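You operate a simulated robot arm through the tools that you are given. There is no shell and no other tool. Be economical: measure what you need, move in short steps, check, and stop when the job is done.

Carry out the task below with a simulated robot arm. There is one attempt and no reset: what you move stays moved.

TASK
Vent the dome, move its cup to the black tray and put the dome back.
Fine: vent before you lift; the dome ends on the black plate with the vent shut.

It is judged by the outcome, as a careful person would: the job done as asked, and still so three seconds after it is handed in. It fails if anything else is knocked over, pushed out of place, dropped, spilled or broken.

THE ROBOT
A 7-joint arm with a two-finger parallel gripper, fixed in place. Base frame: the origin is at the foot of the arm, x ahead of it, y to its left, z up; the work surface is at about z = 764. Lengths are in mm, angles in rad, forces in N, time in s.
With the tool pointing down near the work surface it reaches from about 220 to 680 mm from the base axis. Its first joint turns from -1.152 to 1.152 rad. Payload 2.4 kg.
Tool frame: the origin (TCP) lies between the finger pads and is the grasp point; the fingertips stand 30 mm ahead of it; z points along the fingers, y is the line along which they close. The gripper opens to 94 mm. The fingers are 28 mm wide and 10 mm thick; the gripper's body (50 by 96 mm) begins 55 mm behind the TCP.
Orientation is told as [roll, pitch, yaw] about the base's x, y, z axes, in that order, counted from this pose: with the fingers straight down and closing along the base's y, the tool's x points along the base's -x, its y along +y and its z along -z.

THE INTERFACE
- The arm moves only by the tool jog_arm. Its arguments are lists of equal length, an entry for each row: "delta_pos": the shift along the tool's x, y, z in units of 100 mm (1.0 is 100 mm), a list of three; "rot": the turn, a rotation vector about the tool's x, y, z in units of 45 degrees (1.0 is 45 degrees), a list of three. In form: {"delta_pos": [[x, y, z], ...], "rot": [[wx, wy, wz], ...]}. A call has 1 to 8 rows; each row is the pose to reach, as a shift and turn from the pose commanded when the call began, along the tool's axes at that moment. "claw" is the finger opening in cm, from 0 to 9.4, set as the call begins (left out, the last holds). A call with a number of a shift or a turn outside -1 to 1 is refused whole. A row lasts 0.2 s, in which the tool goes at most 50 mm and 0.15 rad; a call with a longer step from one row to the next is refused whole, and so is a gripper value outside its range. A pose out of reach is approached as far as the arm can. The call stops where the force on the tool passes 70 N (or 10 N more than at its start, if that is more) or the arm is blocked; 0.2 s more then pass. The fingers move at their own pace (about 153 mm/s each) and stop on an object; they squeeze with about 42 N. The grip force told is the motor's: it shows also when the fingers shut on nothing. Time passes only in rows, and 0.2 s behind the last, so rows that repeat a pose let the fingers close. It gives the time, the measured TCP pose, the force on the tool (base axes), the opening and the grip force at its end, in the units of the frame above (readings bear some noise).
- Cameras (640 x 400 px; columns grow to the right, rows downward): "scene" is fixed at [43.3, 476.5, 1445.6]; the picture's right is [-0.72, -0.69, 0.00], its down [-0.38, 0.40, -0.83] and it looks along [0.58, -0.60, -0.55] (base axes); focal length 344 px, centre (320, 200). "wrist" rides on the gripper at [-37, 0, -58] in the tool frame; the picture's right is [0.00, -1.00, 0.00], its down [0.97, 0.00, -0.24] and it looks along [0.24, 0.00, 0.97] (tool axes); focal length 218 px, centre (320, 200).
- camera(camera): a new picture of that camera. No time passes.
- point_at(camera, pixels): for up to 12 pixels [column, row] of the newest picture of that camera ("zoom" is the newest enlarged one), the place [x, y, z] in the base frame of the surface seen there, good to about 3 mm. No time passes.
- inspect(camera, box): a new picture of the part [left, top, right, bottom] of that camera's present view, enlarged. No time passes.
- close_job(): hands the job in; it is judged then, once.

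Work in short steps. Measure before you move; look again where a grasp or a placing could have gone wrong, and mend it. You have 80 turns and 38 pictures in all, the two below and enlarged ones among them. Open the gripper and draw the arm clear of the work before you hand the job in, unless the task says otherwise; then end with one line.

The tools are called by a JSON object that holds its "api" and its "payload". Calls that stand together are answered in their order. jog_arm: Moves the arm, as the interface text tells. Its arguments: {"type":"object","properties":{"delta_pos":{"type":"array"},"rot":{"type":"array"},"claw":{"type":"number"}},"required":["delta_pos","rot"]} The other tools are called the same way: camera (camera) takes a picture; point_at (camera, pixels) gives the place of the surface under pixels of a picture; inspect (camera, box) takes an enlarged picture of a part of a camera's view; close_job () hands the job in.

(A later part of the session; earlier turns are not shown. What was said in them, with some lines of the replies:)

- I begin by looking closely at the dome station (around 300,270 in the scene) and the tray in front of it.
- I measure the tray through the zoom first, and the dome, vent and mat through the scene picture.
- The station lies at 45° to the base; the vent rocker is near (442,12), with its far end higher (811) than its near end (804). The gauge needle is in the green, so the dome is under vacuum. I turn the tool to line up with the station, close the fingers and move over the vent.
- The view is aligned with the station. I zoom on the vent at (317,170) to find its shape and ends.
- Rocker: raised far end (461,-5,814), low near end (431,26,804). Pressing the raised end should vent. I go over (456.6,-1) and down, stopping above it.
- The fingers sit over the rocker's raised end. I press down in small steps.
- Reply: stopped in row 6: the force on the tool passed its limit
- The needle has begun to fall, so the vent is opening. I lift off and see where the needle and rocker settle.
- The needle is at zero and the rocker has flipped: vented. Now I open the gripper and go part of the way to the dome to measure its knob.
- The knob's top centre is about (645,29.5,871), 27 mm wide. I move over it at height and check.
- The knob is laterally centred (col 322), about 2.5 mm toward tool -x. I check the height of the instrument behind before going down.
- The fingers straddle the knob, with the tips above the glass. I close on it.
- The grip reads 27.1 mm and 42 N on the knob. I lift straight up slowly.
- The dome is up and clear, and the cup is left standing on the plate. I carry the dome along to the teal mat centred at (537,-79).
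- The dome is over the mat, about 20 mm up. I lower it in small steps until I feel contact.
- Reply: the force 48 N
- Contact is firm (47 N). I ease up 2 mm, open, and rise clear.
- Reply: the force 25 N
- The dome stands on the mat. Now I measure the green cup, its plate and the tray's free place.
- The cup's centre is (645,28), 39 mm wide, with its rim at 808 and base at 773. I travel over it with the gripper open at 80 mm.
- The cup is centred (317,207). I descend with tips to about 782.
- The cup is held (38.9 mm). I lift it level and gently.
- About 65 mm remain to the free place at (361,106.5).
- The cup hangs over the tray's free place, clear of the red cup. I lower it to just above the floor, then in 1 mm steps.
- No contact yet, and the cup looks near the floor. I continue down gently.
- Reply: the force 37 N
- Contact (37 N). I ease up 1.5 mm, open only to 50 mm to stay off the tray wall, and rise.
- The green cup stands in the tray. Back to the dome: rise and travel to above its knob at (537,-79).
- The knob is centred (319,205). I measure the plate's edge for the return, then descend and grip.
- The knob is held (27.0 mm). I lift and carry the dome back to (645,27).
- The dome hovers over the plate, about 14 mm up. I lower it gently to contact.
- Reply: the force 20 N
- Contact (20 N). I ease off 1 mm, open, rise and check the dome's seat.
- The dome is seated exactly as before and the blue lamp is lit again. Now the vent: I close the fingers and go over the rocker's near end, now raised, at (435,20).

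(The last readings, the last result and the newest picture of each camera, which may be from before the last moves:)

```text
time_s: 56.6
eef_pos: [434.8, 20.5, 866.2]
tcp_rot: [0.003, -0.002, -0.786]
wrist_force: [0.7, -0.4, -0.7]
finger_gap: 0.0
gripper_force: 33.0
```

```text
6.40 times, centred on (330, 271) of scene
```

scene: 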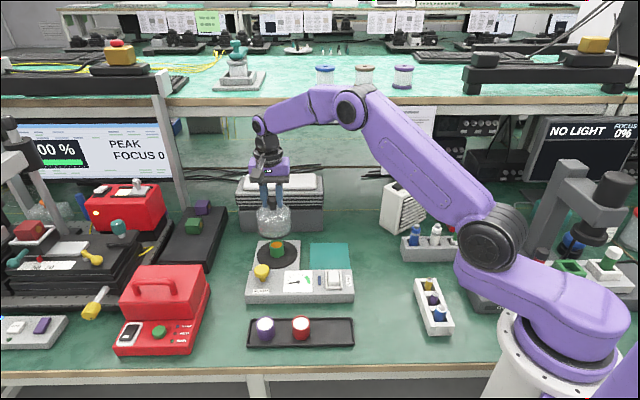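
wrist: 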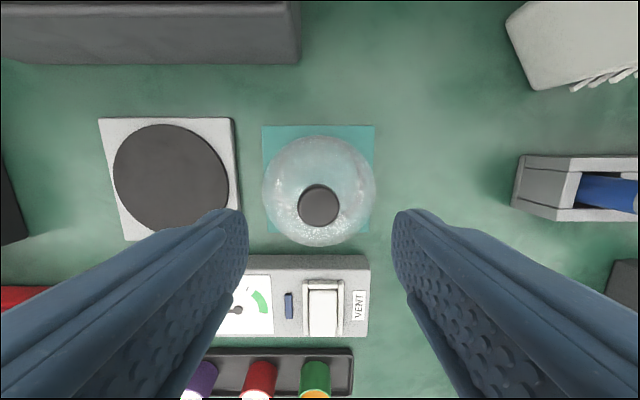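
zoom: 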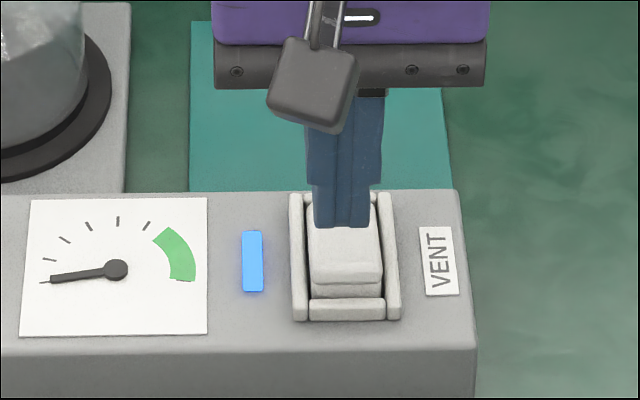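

The fingers are in line with the rocker. I press the raised near end in small steps.

{"api": "jog_arm", "payload": {"delta_pos": [[0.02, -0.005, 0.16], [0.02, -0.005, 0.2], [0.02, -0.005, 0.23], [0.02, -0.005, 0.26], [0.02, -0.005, 0.28], [0.02, -0.005, 0.295], [0.02, -0.005, 0.295]], "rot": [[0, 0, 0], [0, 0, 0], [0, 0, 0], [0, 0, 0], [0, 0, 0], [0, 0, 0], [0, 0, 0]]}}

{"api": "jog_arm", "payload": {"delta_pos": [[0, 0, -0.3], [0, 0, -0.7], [0, 0, -1.0], [-0.05, 0, -1.0], [-0.05, 0, -1.0]], "rot": [[0, 0, 0], [0, 0, 0], [0, 0, 0], [0, 0, 0], [0, 0, 0]]}}

{"api": "inspect", "payload": {"camera": "scene", "box": [230, 215, 370, 302]}}

```text
time_s: 57.9
eef_pos: [432.9, 22.3, 839.1]
tcp_rot: [0.0, 0.0, -0.784]
wrist_force: [-6.2, 0.0, 18.7]
finger_gap: 0.0
gripper_force: 32.5
stopped in row 6: the force on the tool passed its limit (the readings are from after the stop); the commanded pose is now the measured one
```

```text
time_s: 59.1
eef_pos: [436.0, 19.2, 939.2]
tcp_rot: [0.002, -0.002, -0.787]
wrist_force: [-0.4, -0.7, 0.1]
finger_gap: 0.2
gripper_force: 33.2
```

```text
4.57 times, centred on (300, 258) of scene
```

zoom: 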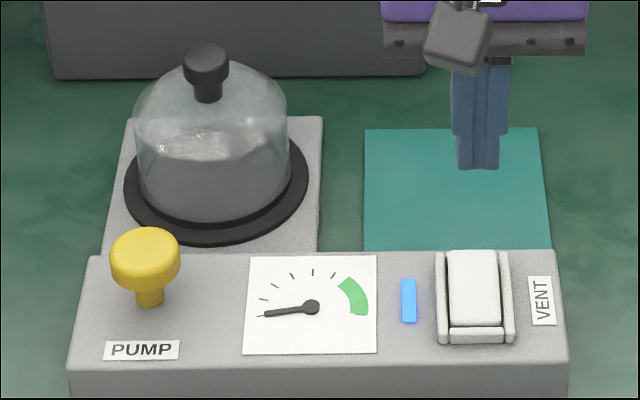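

The rocker is back in its first position, so the vent is shut. I open the gripper, raise the arm clear and take a last look.

{"api": "jog_arm", "payload": {"delta_pos": [[0, 0, -0.3], [0, 0, -0.6], [0, 0, -0.9], [0, 0, -1.0], [0, 0, -1.0]], "rot": [[0, 0, 0], [0, 0, 0], [0, 0, 0], [0, 0, 0], [0, 0, 0]], "claw": 9.0}}

{"api": "camera", "payload": {"camera": "scene"}}

```text
time_s: 60.3
eef_pos: [437.1, 17.9, 1039.3]
tcp_rot: [-0.001, -0.001, -0.785]
wrist_force: [-0.3, 0.6, -0.1]
finger_gap: 90.1
gripper_force: 0.0
```

```text
5 pictures are left
```

scene: 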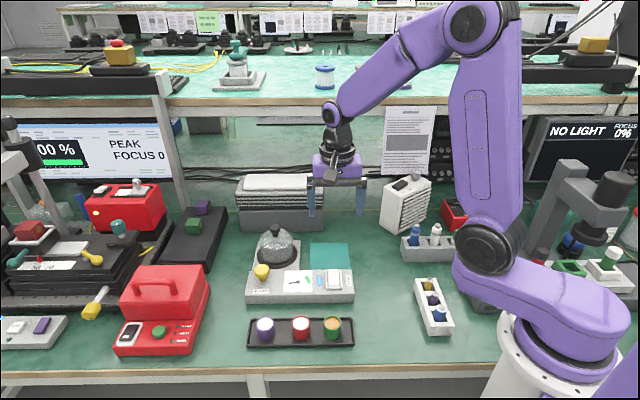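

Everything is in place, so I hand the job in.

{"api": "close_job", "payload": {}}

```text
The job is handed in.
```

The dome was vented before lifting, its green cup now stands on the black tray, and the dome is back on the black plate with the vent shut.
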